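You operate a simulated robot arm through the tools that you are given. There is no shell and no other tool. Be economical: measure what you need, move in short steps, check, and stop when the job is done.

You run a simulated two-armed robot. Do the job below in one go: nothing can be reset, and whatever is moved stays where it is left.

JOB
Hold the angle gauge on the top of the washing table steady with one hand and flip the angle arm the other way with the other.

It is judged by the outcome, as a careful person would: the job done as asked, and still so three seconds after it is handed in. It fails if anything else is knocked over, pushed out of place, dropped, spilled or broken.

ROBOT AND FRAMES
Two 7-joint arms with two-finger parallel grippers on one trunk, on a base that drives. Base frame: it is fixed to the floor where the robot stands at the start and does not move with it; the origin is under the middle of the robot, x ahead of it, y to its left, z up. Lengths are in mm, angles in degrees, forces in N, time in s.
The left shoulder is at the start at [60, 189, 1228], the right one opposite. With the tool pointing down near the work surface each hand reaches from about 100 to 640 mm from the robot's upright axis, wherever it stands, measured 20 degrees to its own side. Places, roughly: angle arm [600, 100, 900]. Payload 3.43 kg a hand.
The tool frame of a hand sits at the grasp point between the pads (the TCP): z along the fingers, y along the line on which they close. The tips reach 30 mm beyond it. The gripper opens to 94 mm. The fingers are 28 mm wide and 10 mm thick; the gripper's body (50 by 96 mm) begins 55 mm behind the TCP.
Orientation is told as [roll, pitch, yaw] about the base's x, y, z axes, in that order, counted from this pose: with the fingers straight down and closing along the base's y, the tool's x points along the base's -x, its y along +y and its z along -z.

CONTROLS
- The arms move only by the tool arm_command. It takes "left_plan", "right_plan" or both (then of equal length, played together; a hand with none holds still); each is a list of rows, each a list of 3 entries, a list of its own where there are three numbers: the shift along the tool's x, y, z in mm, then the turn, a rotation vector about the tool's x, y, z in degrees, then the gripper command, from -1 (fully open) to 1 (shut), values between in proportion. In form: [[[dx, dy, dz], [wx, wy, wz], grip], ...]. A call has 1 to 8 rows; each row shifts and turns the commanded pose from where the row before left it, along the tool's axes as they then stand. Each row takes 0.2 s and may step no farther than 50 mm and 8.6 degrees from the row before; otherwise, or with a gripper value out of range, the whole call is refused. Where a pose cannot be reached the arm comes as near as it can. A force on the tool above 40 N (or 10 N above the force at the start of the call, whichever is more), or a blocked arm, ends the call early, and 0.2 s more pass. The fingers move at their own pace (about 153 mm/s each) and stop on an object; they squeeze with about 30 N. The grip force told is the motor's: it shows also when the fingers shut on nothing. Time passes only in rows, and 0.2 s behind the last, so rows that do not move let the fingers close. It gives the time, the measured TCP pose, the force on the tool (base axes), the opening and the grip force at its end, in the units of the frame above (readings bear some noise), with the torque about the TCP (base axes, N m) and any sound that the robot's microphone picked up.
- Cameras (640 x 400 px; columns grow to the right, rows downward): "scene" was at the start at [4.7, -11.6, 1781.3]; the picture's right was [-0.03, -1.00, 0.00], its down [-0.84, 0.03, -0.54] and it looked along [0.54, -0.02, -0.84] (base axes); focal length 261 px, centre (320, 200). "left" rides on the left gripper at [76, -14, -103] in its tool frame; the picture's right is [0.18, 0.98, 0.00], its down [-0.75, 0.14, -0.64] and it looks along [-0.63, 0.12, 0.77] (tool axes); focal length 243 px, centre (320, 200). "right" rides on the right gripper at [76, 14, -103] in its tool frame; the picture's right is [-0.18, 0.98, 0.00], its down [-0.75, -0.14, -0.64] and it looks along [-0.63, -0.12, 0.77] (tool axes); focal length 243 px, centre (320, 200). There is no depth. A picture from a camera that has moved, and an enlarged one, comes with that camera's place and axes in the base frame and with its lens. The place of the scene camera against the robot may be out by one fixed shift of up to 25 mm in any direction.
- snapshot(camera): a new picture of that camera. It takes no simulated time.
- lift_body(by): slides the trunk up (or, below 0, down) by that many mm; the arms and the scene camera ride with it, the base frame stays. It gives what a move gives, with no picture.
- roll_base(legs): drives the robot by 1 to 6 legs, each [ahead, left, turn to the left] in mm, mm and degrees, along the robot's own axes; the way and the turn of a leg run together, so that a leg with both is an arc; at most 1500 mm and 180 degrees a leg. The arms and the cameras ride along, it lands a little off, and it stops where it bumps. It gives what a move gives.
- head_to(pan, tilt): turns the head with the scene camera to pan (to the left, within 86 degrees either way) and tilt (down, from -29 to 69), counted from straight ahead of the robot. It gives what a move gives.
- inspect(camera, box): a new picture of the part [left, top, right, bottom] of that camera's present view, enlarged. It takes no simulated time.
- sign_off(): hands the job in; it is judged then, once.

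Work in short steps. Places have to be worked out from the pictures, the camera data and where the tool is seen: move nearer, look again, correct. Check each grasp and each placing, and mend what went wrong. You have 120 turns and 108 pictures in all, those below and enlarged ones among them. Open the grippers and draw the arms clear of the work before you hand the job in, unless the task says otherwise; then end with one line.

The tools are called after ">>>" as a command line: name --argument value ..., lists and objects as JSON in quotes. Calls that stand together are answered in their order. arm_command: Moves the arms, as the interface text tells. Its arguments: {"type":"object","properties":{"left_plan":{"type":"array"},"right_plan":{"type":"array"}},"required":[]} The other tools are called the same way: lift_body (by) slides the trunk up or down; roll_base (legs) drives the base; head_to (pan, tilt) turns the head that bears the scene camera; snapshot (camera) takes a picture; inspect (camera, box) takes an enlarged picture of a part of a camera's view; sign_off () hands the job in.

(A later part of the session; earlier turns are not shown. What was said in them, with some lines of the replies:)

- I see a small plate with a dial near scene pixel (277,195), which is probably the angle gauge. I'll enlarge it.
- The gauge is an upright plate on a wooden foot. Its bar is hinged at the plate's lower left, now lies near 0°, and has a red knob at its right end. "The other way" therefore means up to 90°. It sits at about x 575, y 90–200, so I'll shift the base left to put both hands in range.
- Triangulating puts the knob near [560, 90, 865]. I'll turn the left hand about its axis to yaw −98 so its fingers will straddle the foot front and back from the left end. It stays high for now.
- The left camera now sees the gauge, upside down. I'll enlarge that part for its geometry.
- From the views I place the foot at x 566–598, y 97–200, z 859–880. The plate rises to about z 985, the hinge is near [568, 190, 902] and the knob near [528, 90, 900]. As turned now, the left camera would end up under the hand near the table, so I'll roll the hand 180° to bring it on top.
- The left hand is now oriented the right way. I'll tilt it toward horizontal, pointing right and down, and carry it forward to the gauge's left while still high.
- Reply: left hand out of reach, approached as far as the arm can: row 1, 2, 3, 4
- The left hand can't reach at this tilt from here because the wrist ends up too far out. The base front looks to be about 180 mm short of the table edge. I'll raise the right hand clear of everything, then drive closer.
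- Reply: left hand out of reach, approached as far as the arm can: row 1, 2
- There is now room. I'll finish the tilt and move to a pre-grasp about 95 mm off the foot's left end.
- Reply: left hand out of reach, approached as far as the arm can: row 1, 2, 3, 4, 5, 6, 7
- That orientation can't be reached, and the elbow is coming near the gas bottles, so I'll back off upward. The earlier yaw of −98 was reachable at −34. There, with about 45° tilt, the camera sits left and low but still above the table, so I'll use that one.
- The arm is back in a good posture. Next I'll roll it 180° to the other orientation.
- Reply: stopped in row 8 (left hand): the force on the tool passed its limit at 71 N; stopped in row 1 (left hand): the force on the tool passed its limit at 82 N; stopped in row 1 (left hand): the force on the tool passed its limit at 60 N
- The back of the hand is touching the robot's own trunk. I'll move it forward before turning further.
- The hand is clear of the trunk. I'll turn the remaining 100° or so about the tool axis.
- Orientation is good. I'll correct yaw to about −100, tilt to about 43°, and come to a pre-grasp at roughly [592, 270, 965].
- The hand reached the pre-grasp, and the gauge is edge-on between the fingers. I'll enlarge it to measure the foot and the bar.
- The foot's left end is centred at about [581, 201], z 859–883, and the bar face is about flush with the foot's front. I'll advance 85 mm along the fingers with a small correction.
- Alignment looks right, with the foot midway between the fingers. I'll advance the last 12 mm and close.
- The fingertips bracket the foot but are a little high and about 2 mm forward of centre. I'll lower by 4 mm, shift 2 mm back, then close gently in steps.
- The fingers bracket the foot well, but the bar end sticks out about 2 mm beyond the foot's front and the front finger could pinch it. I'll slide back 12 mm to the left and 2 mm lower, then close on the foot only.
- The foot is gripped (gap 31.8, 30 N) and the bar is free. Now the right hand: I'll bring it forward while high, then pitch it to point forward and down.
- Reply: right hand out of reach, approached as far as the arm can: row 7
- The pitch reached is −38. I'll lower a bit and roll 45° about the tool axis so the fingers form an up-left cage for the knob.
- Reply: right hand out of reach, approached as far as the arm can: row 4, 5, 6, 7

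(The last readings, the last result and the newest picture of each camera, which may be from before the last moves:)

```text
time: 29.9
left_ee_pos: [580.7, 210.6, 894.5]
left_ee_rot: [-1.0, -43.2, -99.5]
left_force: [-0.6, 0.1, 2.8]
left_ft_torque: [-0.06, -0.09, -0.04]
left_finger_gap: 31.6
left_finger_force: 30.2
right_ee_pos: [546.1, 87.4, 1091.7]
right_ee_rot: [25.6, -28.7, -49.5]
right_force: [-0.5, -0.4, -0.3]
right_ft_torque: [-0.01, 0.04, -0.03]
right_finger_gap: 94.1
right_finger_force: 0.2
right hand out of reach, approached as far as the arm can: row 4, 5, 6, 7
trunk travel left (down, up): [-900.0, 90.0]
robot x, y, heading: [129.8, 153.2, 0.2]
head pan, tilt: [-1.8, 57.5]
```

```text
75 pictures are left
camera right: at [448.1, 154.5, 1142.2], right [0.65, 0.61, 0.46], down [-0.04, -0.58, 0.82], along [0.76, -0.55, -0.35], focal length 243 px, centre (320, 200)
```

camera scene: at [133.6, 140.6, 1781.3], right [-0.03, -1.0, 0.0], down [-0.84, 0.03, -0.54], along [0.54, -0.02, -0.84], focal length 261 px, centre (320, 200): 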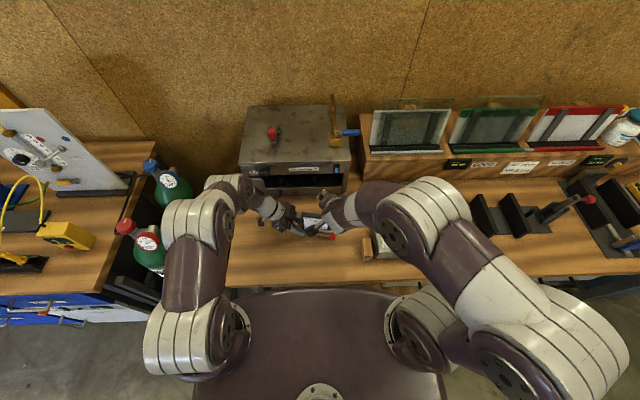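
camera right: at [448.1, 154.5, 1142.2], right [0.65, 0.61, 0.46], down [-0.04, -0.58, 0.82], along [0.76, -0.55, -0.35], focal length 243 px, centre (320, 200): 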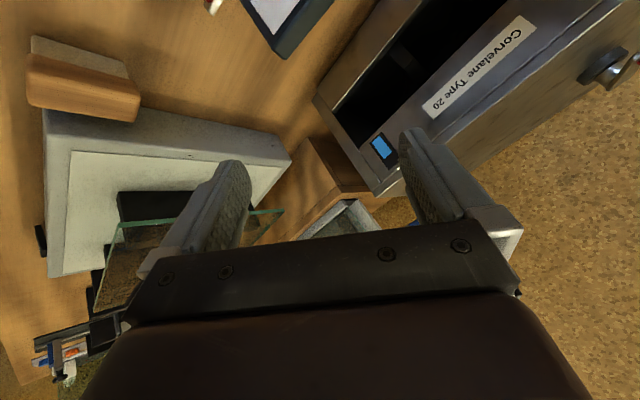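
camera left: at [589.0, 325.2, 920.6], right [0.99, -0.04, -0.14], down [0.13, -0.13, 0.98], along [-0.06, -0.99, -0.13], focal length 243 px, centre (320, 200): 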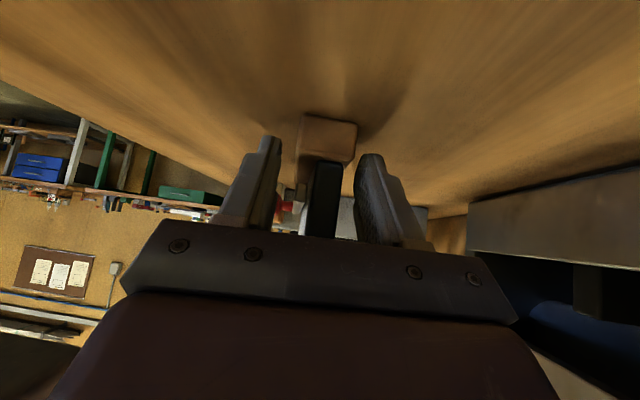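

The roll about the tool axis swings the wrist badly. Instead I'll lean the tool from the upper right, with roll about base x of about +40. The lower-right finger then sits under the knob and still closes up-left. First I'll undo the roll and pitch.

>>> arm_command --right_plan '[[[0, 0, -5], [0, 0, -8.5], -1], [[0, 0, -5], [0, 0, -8.5], -1], [[0, 0, -5], [0, 0, -8.5], -1], [[0, 0, -5], [0, 0, -8.5], -1], [[0, 0, 0], [0, 8.5, 0], -1], [[0, 0, 0], [0, 8.5, 0], -1], [[0, 0, 0], [0, 8.5, 0], -1]]'

```text
time: 31.4
left_ee_pos: [581.3, 210.5, 893.1]
left_ee_rot: [-1.1, -43.3, -99.6]
left_force: [-1.5, -0.6, 6.9]
left_ft_torque: [0.05, -0.12, -0.07]
left_finger_gap: 31.6
left_finger_force: 29.7
right_ee_pos: [530.7, 89.8, 1106.1]
right_ee_rot: [2.8, -12.0, -8.5]
right_force: [-0.8, 0.4, -0.7]
right_ft_torque: [-0.03, 0.0, 0.0]
right_finger_gap: 94.0
right_finger_force: 0.0
trunk travel left (down, up): [-900.0, 90.0]
robot x, y, heading: [128.8, 149.6, 0.1]
head pan, tilt: [-1.8, 57.5]
```

>>> arm_command --right_plan '[[[0, 0, 0], [0, 8.5, 0], -1], [[0, 0, 0], [0, 3.5, 0], -1], [[0, 0, 0], [-8.5, 0, 0], -1], [[0, 0, 0], [-8.5, 0, 0], -1], [[0, 0, 0], [-8.5, 0, 0], -1], [[0, 0, 0], [-8.5, 0, 0], -1], [[0, 0, 0], [-3, 0, 0], -1]]'

>>> snapshot --camera "right"

>>> snapshot --camera "scene"

```text
time: 33.0
left_ee_pos: [580.3, 210.5, 892.6]
left_ee_rot: [-1.1, -43.2, -99.4]
left_force: [0.3, 0.9, 3.9]
left_ft_torque: [-0.02, -0.1, 0.06]
left_finger_gap: 31.6
left_finger_force: 30.0
right_ee_pos: [533.7, 89.9, 1107.8]
right_ee_rot: [40.1, -0.5, -7.8]
right_force: [-0.7, -0.2, -0.5]
right_ft_torque: [-0.02, -0.01, 0.0]
right_finger_gap: 94.2
right_finger_force: 0.0
trunk travel left (down, up): [-900.0, 90.0]
robot x, y, heading: [130.8, 152.4, 0.2]
head pan, tilt: [-1.8, 57.5]
```

```text
74 pictures are left
camera right: at [450.5, 46.2, 1195.2], right [0.28, 0.72, 0.63], down [0.67, -0.62, 0.41], along [0.69, 0.31, -0.66], focal length 243 px, centre (320, 200)
```

right: 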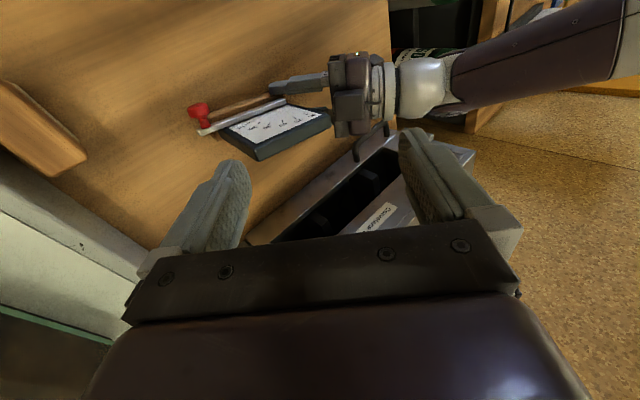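

```text
73 pictures are left
camera scene: at [133.8, 140.5, 1781.3], right [-0.03, -1.0, 0.0], down [-0.84, 0.03, -0.54], along [0.54, -0.02, -0.84], focal length 261 px, centre (320, 200)
```

scene: 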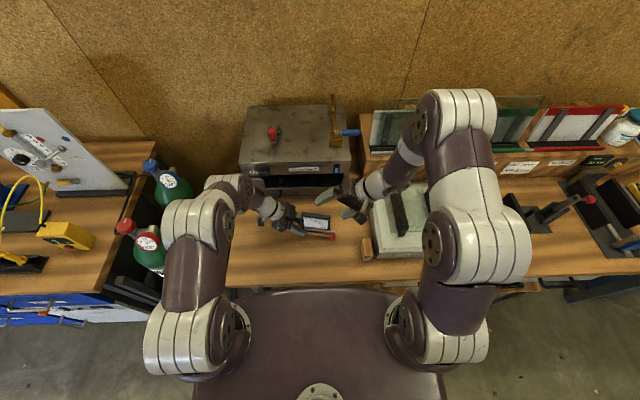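

The pose is good at [40, 0, −8]. The new picture triangulates the knob at [528, 93, 900], which agrees with before. Before lowering I'll check the glass-and-stand item near the right hand.

>>> inspect --camera "scene" --box '[290, 90, 480, 280]'

>>> inspect --camera "left" --box '[200, 100, 440, 250]'

```text
2.11 times, centred on (385, 185) of scene
camera zoom: at [133.8, 140.5, 1781.3], right [-0.03, -1.0, 0.0], down [-0.84, 0.03, -0.54], along [0.54, -0.02, -0.84], focal length 550 px, centre (183, 232)
```

zoom: 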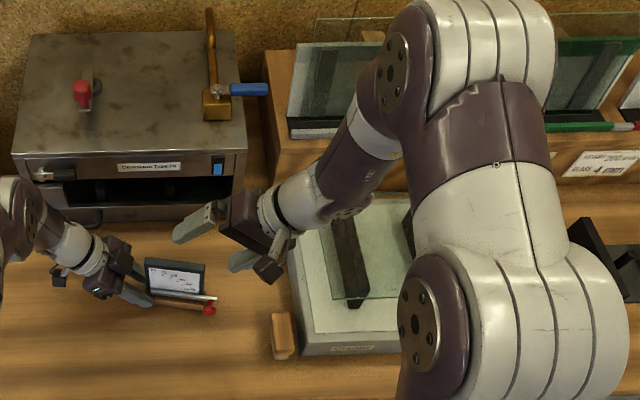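

```text
2.67 times, centred on (320, 175) of left
camera zoom: at [590.9, 336.6, 915.4], right [0.99, -0.04, -0.14], down [0.13, -0.13, 0.98], along [-0.06, -0.99, -0.13], focal length 647 px, centre (320, 267)
```

zoom: 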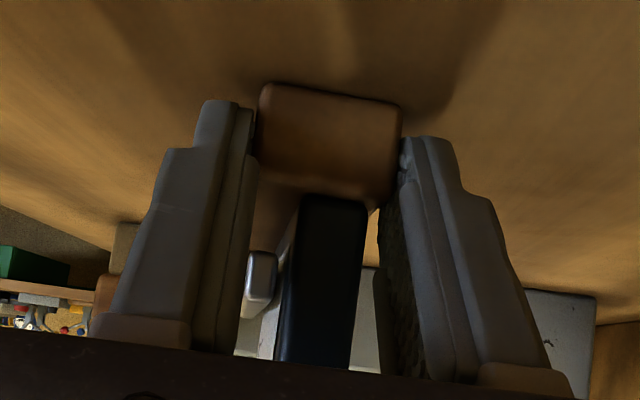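

The glass lies flat near z 985 with its left edge at about y −90, and the hand will pass well above it. I'll partly close the right gripper to about 36 mm and go to a point 60 mm back from the knob along the tool axis.

>>> arm_command --right_plan '[[[2, -33, 22], [0, 0, 0], 0.23], [[2, -33, 22], [0, 0, 0], 0.23], [[2, -33, 22], [0, 0, 0], 0.23], [[2, -33, 22], [0, 0, 0], 0.23]]'

>>> snapshot --camera "right"

>>> inspect --camera "scene" --box '[270, 170, 390, 270]'

```text
time: 34.0
left_ee_pos: [581.7, 210.2, 891.9]
left_ee_rot: [-1.1, -43.3, -99.5]
left_force: [0.0, 1.4, 3.8]
left_ft_torque: [-0.17, -0.05, -0.03]
left_finger_gap: 31.6
left_finger_force: 30.1
right_ee_pos: [521.9, 47.0, 956.4]
right_ee_rot: [40.0, -0.6, -7.7]
right_force: [0.5, -0.4, -1.1]
right_ft_torque: [0.02, 0.01, 0.0]
right_finger_gap: 36.3
right_finger_force: 0.1
trunk travel left (down, up): [-900.0, 90.0]
robot x, y, heading: [130.6, 153.2, -0.0]
head pan, tilt: [-1.8, 57.5]
```

```text
70 pictures are left
camera right: at [438.6, 3.0, 1042.9], right [0.28, 0.72, 0.63], down [0.67, -0.62, 0.41], along [0.69, 0.31, -0.66], focal length 243 px, centre (320, 200)
```

right: 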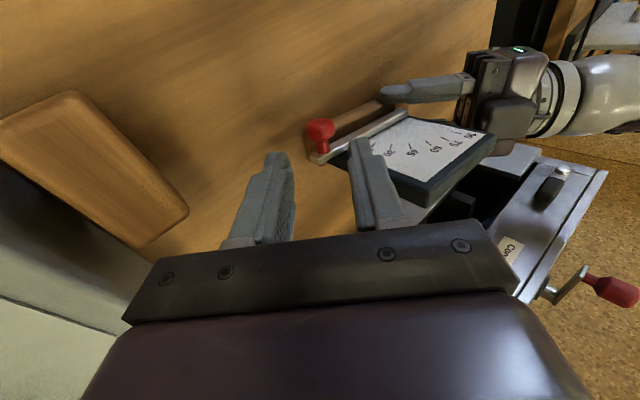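

```text
4.00 times, centred on (330, 220) of scene
camera zoom: at [133.8, 140.2, 1781.4], right [-0.03, -1.0, 0.0], down [-0.84, 0.03, -0.54], along [0.54, -0.02, -0.84], focal length 1046 px, centre (280, 120)
```

zoom: 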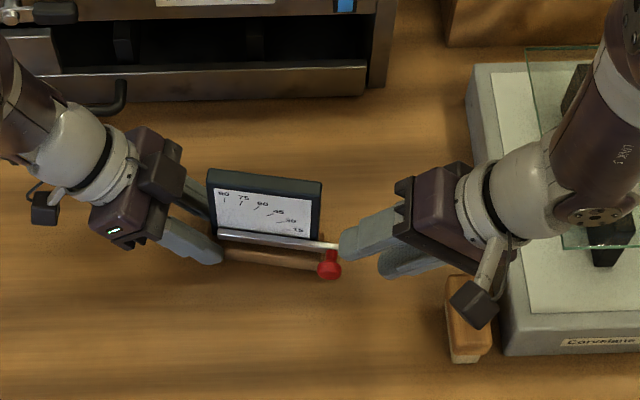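

The knob is confirmed near [530, 92, 900] and sits almost exactly on the tool axis, 72 mm ahead. I'll advance 58 mm so the open fingers straddle it.

>>> arm_command --right_plan '[[[1, 0, 20], [0, 0, 0], 0.23], [[1, -1, 20], [0, 0, 0], 0.23], [[0, 0, 18], [0, 0, 0], 0.23]]'

>>> snapshot --camera "right"

>>> inspect --camera "scene" --box '[270, 170, 390, 270]'

```text
time: 34.9
left_ee_pos: [580.8, 209.4, 892.2]
left_ee_rot: [-1.1, -43.3, -99.5]
left_force: [0.5, -0.6, 3.9]
left_ft_torque: [-0.11, -0.08, -0.07]
left_finger_gap: 31.5
left_finger_force: 30.1
right_ee_pos: [525.3, 82.5, 909.7]
right_ee_rot: [39.9, -0.5, -7.8]
right_force: [0.2, -0.1, -0.4]
right_ft_torque: [-0.02, 0.0, -0.01]
right_finger_gap: 36.2
right_finger_force: 0.0
trunk travel left (down, up): [-900.0, 90.0]
robot x, y, heading: [125.2, 152.7, -0.0]
head pan, tilt: [-1.8, 57.5]
```

```text
68 pictures are left
camera right: at [441.5, 38.5, 997.5], right [0.28, 0.72, 0.63], down [0.67, -0.62, 0.41], along [0.69, 0.31, -0.66], focal length 243 px, centre (320, 200)
```

right: 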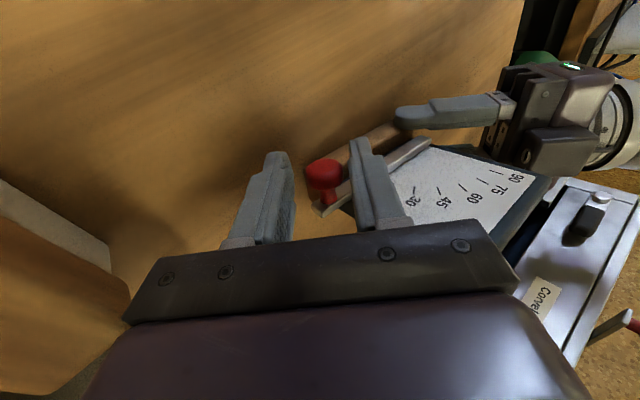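

```text
4.00 times, centred on (330, 220) of scene
camera zoom: at [133.7, 140.5, 1781.3], right [-0.03, -1.0, 0.0], down [-0.84, 0.03, -0.54], along [0.54, -0.02, -0.84], focal length 1046 px, centre (280, 120)
```

zoom: 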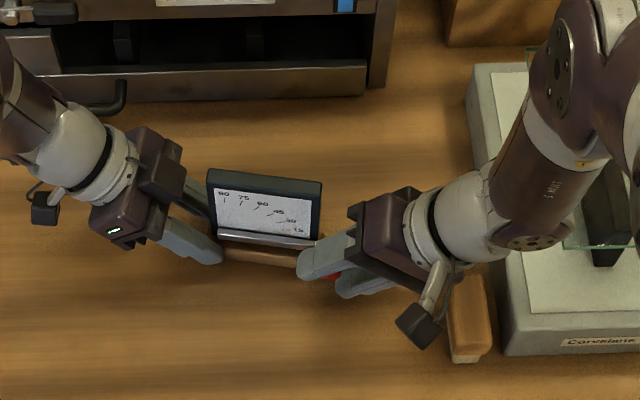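

The knob is between the fingers, about 14 mm past the TCP. I'll centre on it, close to a loose 24 mm cage and start the arc up about the hinge, first 30°.

>>> arm_command --right_plan '[[[0, 2, 0], [0, 0, 0], 0.49], [[0, 0, 0], [0, 0, 0], 0.49], [[0, 6.4, -6.4], [0, 0, 0], 0.49], [[0, 6.4, -6.4], [0, 0, 0], 0.49], [[0, 7.3, -5.2], [0, 0, 0], 0.49], [[0, 7.3, -5.1], [0, 0, 0], 0.49]]'

>>> snapshot --camera "right"

>>> inspect --camera "scene" --box '[270, 170, 390, 270]'

```text
time: 36.2
left_ee_pos: [580.8, 209.7, 893.7]
left_ee_rot: [-1.1, -43.3, -99.6]
left_force: [0.9, 3.2, 4.1]
left_ft_torque: [-0.06, -0.11, -0.12]
left_finger_gap: 31.6
left_finger_force: 30.2
right_ee_pos: [525.4, 90.7, 948.5]
right_ee_rot: [39.8, -0.6, -7.8]
right_force: [0.6, -2.0, -0.4]
right_ft_torque: [-0.07, 0.03, 0.01]
right_finger_gap: 25.1
right_finger_force: 1.2
trunk travel left (down, up): [-900.0, 90.0]
robot x, y, heading: [127.1, 151.8, 0.1]
head pan, tilt: [-1.8, 57.5]
```

```text
66 pictures are left
camera right: at [441.6, 46.6, 1034.5], right [0.28, 0.72, 0.63], down [0.67, -0.62, 0.41], along [0.68, 0.31, -0.66], focal length 243 px, centre (320, 200)
```

right: 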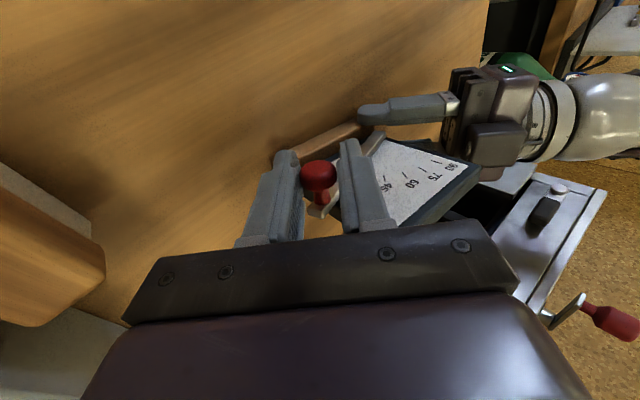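

```text
4.00 times, centred on (330, 220) of scene
camera zoom: at [133.7, 140.6, 1781.3], right [-0.03, -1.0, 0.0], down [-0.84, 0.03, -0.54], along [0.54, -0.02, -0.84], focal length 1046 px, centre (280, 120)
```

zoom: 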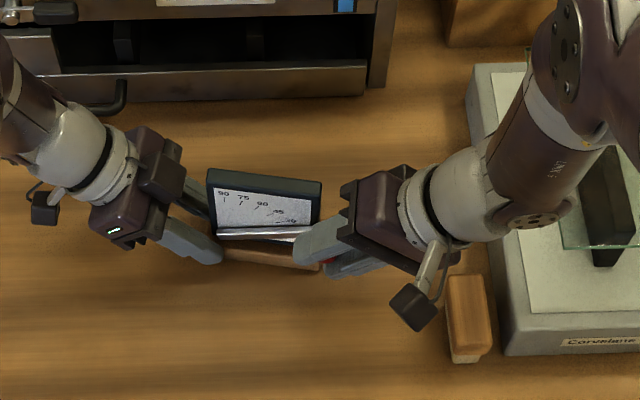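

The bar is rising with the cage and the gauge is steady. I'll loosen slightly to 27 mm and go on to about 60°.

>>> arm_command --right_plan '[[[-0.1, 8.1, -3.8], [0, 0, 0], 0.42], [[-0.2, 8.2, -3.8], [0, 0, 0], 0.42], [[-0.2, 8.6, -2.4], [0, 0, 0], 0.42], [[-0.3, 8.7, -2.3], [0, 0, 0], 0.42], [[-0.3, 9, -0.8], [0, 0, 0], 0.42], [[-0.3, 8.9, -0.8], [0, 0, 0], 0.42], [[-0.3, 8.9, 0.7], [0, 0, 0], 0.42], [[-0.4, 8.9, 0.8], [0, 0, 0], 0.42]]'

>>> snapshot --camera "right"

>>> inspect --camera "scene" --box '[270, 170, 390, 270]'

```text
time: 38.0
left_ee_pos: [580.9, 210.9, 893.2]
left_ee_rot: [-1.0, -43.3, -99.5]
left_force: [0.9, 3.4, 5.8]
left_ft_torque: [-0.12, -0.09, -0.1]
left_finger_gap: 31.4
left_finger_force: 30.4
right_ee_pos: [531.8, 134.3, 1000.1]
right_ee_rot: [39.9, -0.4, -7.8]
right_force: [0.0, -1.9, -1.0]
right_ft_torque: [-0.04, 0.04, -0.01]
right_finger_gap: 28.5
right_finger_force: 1.0
trunk travel left (down, up): [-900.0, 90.0]
robot x, y, heading: [130.8, 151.4, -0.0]
head pan, tilt: [-1.8, 57.5]
```

```text
64 pictures are left
camera right: at [449.4, 91.6, 1088.2], right [0.28, 0.72, 0.63], down [0.67, -0.62, 0.41], along [0.68, 0.31, -0.66], focal length 243 px, centre (320, 200)
```

right: 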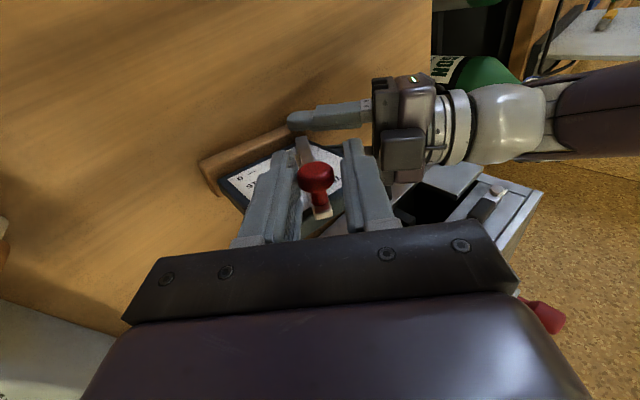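

```text
4.00 times, centred on (330, 220) of scene
camera zoom: at [133.8, 140.7, 1781.3], right [-0.03, -1.0, 0.0], down [-0.84, 0.03, -0.54], along [0.54, -0.02, -0.84], focal length 1046 px, centre (280, 120)
```

zoom: 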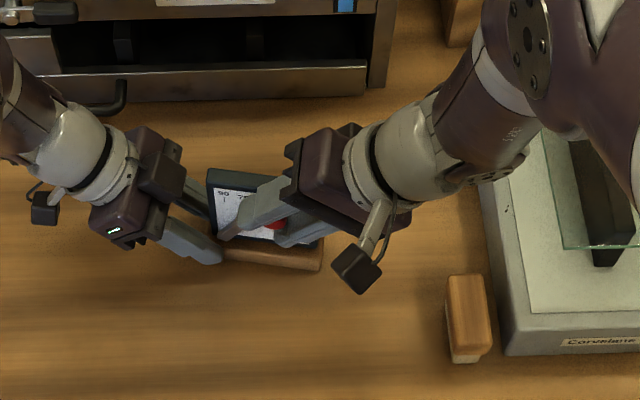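

The bar is at about 60° and everything is steady. I'll continue the arc to 90°.

>>> arm_command --right_plan '[[[-0.3, 8.7, 2.3], [0, 0, 0], 0.42], [[-0.4, 8.6, 2.3], [0, 0, 0], 0.42], [[-0.4, 8.1, 3.7], [0, 0, 0], 0.42], [[-0.4, 8.1, 3.8], [0, 0, 0], 0.42], [[-0.4, 7.3, 5.1], [0, 0, 0], 0.42], [[-0.4, 7.3, 5.2], [0, 0, 0], 0.42]]'

>>> snapshot --camera "right"

>>> inspect --camera "scene" --box '[250, 160, 370, 260]'

```text
time: 39.5
left_ee_pos: [580.3, 209.6, 893.3]
left_ee_rot: [-1.0, -43.4, -99.6]
left_force: [1.1, 8.3, 5.4]
left_ft_torque: [-0.8, 0.09, -0.24]
left_finger_gap: 31.4
left_finger_force: 29.6
right_ee_pos: [542.5, 184.3, 1014.2]
right_ee_rot: [39.9, -0.4, -7.7]
right_force: [-0.5, -8.3, -3.4]
right_ft_torque: [-0.16, 0.02, -0.06]
right_finger_gap: 31.9
right_finger_force: 3.9
trunk travel left (down, up): [-900.0, 90.0]
robot x, y, heading: [130.5, 151.8, -0.0]
head pan, tilt: [-1.8, 57.5]
```

```text
62 pictures are left
camera right: at [458.8, 141.4, 1101.6], right [0.28, 0.72, 0.63], down [0.67, -0.62, 0.41], along [0.68, 0.31, -0.66], focal length 243 px, centre (320, 200)
```

right: 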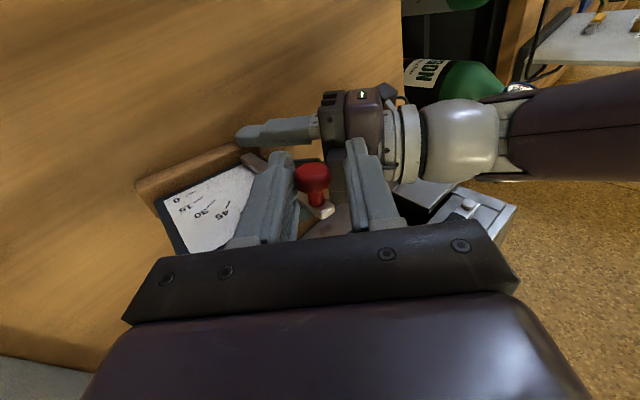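

```text
4.00 times, centred on (310, 210) of scene
camera zoom: at [133.7, 140.4, 1781.3], right [-0.03, -1.0, 0.0], down [-0.84, 0.03, -0.54], along [0.54, -0.02, -0.84], focal length 1046 px, centre (360, 160)
```

zoom: 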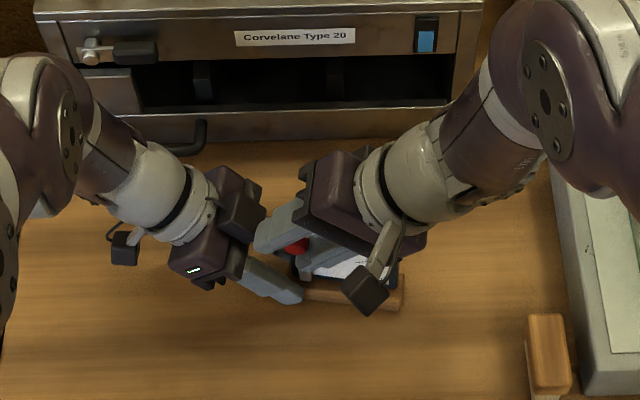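

The reaction rises to 8 N and the knob computes to about y 192, directly above the hinge, so the bar is at its stop near 90°. I'll ease open the cage, back out along the tool axis and look.

>>> arm_command --right_plan '[[[0, 0, 0], [0, 0, 0], 0.15], [[0, 0, 0], [0, 0, 0], 0.1], [[0, 0, -15], [0, 0, 0], 0.1], [[0, 0, -25], [0, 0, 0], 0.1]]'

>>> snapshot --camera "right"

>>> inspect --camera "scene" --box '[250, 160, 370, 260]'

```text
time: 40.5
left_ee_pos: [581.3, 210.0, 892.7]
left_ee_rot: [-1.1, -43.1, -99.5]
left_force: [-0.2, -0.5, 3.0]
left_ft_torque: [0.1, -0.14, 0.06]
left_finger_gap: 31.4
left_finger_force: 29.9
right_ee_pos: [538.1, 158.5, 1046.0]
right_ee_rot: [39.8, -0.4, -7.8]
right_force: [-0.7, 0.7, 0.0]
right_ft_torque: [0.0, -0.04, -0.02]
right_finger_gap: 42.0
right_finger_force: 0.2
trunk travel left (down, up): [-900.0, 90.0]
robot x, y, heading: [130.4, 149.9, 0.2]
head pan, tilt: [-1.8, 57.5]
```

```text
60 pictures are left
camera right: at [454.0, 115.4, 1133.0], right [0.28, 0.72, 0.63], down [0.67, -0.62, 0.41], along [0.68, 0.31, -0.66], focal length 243 px, centre (320, 200)
```

right: 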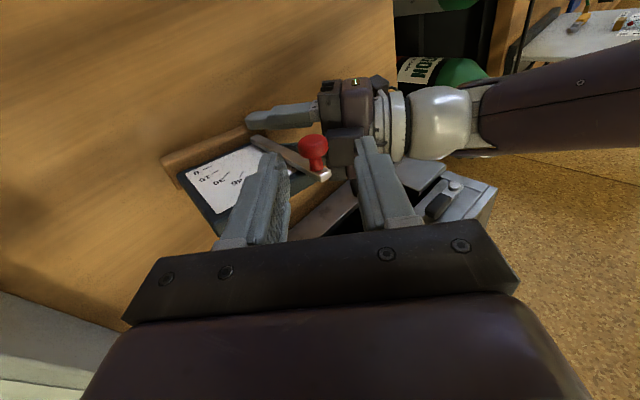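

```text
4.00 times, centred on (310, 210) of scene
camera zoom: at [133.3, 140.0, 1781.2], right [-0.03, -1.0, 0.0], down [-0.84, 0.03, -0.54], along [0.54, -0.02, -0.84], focal length 1046 px, centre (360, 160)
```

zoom: 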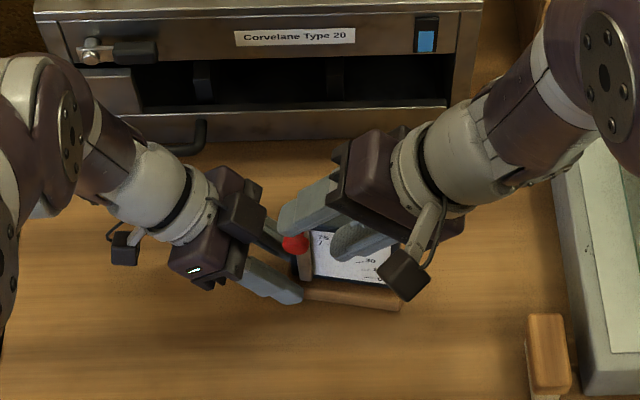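

The bar stands upright on its own. I'll retreat the right hand up and right, well away, and view the gauge.

>>> arm_command --right_plan '[[[0, 0, -40], [0, 0, 0], 0.1], [[0, 0, -40], [0, 0, 0], 0.1], [[20, 0, -40], [0, 0, 0], 0.1]]'

>>> inspect --camera "scene" --box '[260, 170, 360, 250]'

>>> inspect --camera "right" --box '[180, 80, 420, 240]'

```text
time: 41.2
left_ee_pos: [579.1, 209.7, 893.1]
left_ee_rot: [-1.0, -43.2, -99.5]
left_force: [-1.1, 0.4, 1.5]
left_ft_torque: [0.12, -0.05, 0.0]
left_finger_gap: 31.7
left_finger_force: 29.9
right_ee_pos: [506.7, 82.9, 1136.4]
right_ee_rot: [40.0, -0.4, -7.9]
right_force: [-0.8, -0.3, -0.7]
right_ft_torque: [0.0, -0.02, -0.03]
right_finger_gap: 42.4
right_finger_force: 0.1
trunk travel left (down, up): [-900.0, 90.0]
robot x, y, heading: [129.6, 152.7, 0.0]
head pan, tilt: [-1.8, 57.5]
```

```text
5.00 times, centred on (310, 210) of scene
camera zoom: at [131.6, 139.4, 1781.1], right [-0.03, -1.0, 0.0], down [-0.84, 0.03, -0.54], along [0.54, -0.02, -0.84], focal length 1307 px, centre (370, 150)
```

zoom: 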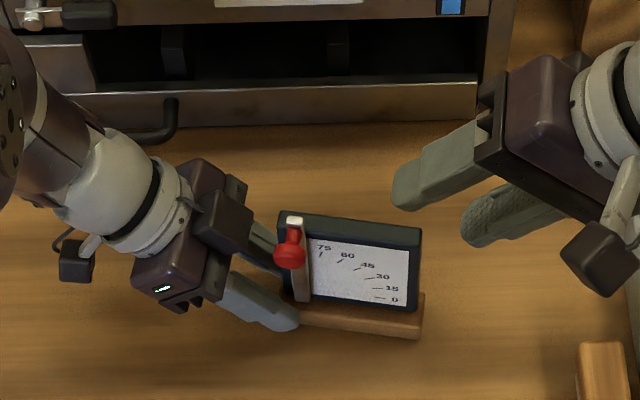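

```text
2.50 times, centred on (300, 160) of right
camera zoom: at [423.7, 38.8, 1223.5], right [0.28, 0.72, 0.63], down [0.67, -0.62, 0.41], along [0.69, 0.31, -0.66], focal length 606 px, centre (370, 300)
```

zoom: 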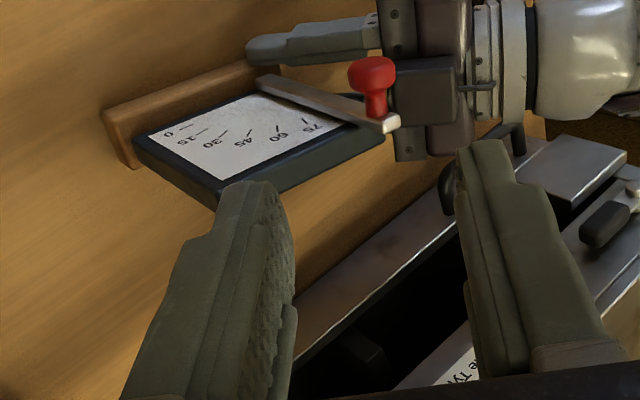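

The bar stands at the 90 mark at its stop and the gauge hasn't shifted. I'll release the foot with the left hand and draw back along the fingers.

>>> arm_command --left_plan '[[[0, 0, 0], [0, 0, 0], 0.1], [[0, 0, 0], [0, 0, 0], 0.0], [[0, 0, -10], [0, 0, 0], 0.0], [[0, 0, -30], [0, 0, 0], 0.0], [[0, 0, -40], [0, 0, 0], 0.0], [[0, 0, -40], [0, 0, 0], -0.5]]'

>>> arm_command --right_plan '[[[20, 0, -30], [0, 0, 0], -1], [[0, 0, 0], [0, 0, 0], -1]]' --left_plan '[[[0, 0, -35], [0, 0, 0], -1], [[0, 0, 0], [0, 0, 0], -1]]'

>>> inspect --camera "scene" --box '[260, 170, 360, 250]'

>>> snapshot --camera "scene"

>>> snapshot --camera "left"

```text
time: 42.6
left_ee_pos: [596.3, 295.5, 979.2]
left_ee_rot: [-1.2, -43.4, -99.4]
left_force: [0.7, 0.5, 0.9]
left_ft_torque: [0.04, 0.04, 0.02]
left_finger_gap: 70.6
left_finger_force: 0.0
right_ee_pos: [509.3, 83.0, 1136.1]
right_ee_rot: [39.8, -0.4, -7.8]
right_force: [0.2, 0.1, 0.3]
right_ft_torque: [0.02, 0.0, 0.04]
right_finger_gap: 42.2
right_finger_force: 0.1
trunk travel left (down, up): [-900.0, 90.0]
robot x, y, heading: [128.8, 153.5, -0.2]
head pan, tilt: [-1.8, 57.5]
```

```text
time: 43.2
left_ee_pos: [593.3, 312.8, 1004.2]
left_ee_rot: [-1.2, -43.3, -99.4]
left_force: [-0.1, -0.6, -0.7]
left_ft_torque: [-0.02, 0.01, 0.01]
left_finger_gap: 94.0
left_finger_force: 0.1
left hand out of reach, approached as far as the arm can: row 1
right_ee_pos: [484.7, 66.4, 1160.2]
right_ee_rot: [39.8, -0.3, -7.8]
right_force: [-0.6, -0.4, 0.6]
right_ft_torque: [0.01, 0.02, 0.02]
right_finger_gap: 94.0
right_finger_force: 0.1
trunk travel left (down, up): [-900.0, 90.0]
robot x, y, heading: [129.7, 149.5, 0.2]
head pan, tilt: [-1.8, 57.5]
```

```text
5.00 times, centred on (310, 210) of scene
camera zoom: at [134.6, 140.6, 1781.3], right [-0.03, -1.0, 0.0], down [-0.84, 0.03, -0.54], along [0.54, -0.02, -0.84], focal length 1307 px, centre (370, 150)
```

zoom: 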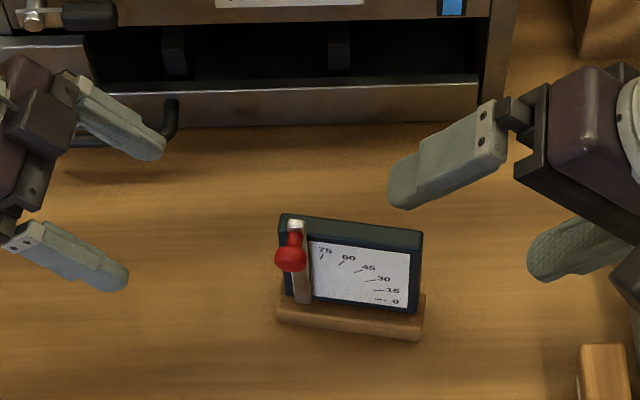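

```text
55 pictures are left
camera scene: at [134.6, 140.6, 1781.3], right [-0.03, -1.0, 0.0], down [-0.84, 0.03, -0.54], along [0.54, -0.02, -0.84], focal length 261 px, centre (320, 200)
```

scene: 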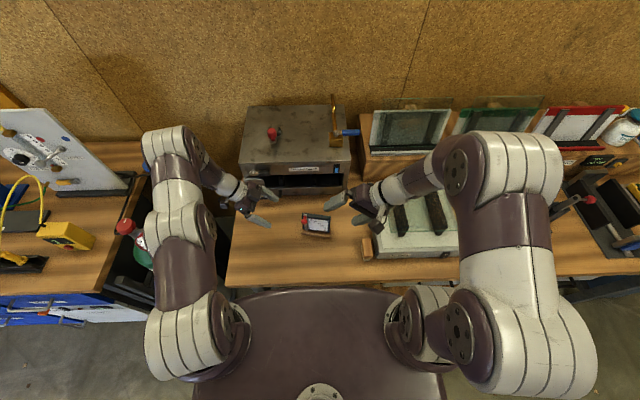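

```text
54 pictures are left
camera left: at [602.8, 439.5, 1025.8], right [0.99, -0.04, -0.14], down [0.13, -0.13, 0.98], along [-0.06, -0.99, -0.13], focal length 243 px, centre (320, 200)
```

left: 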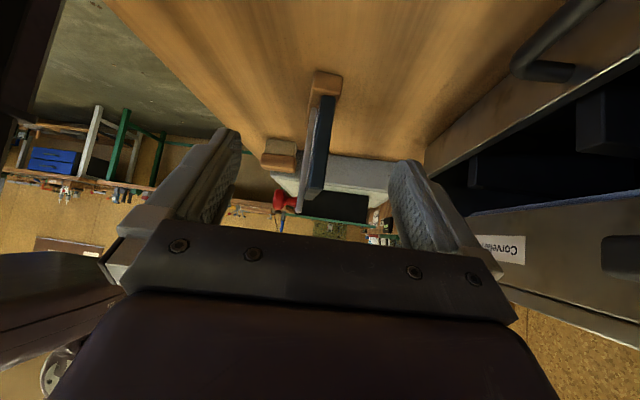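

The bar stays upright at 90, the gauge hasn't moved, both hands are open and clear, and nothing else looks disturbed. I'm handing in.

>>> sign_off

```text
The job is handed in.
```

I held the gauge by its foot with the left hand and flipped the angle arm from 0° up to its stop at about 90° with the right; it stayed there after both hands let go and drew clear.
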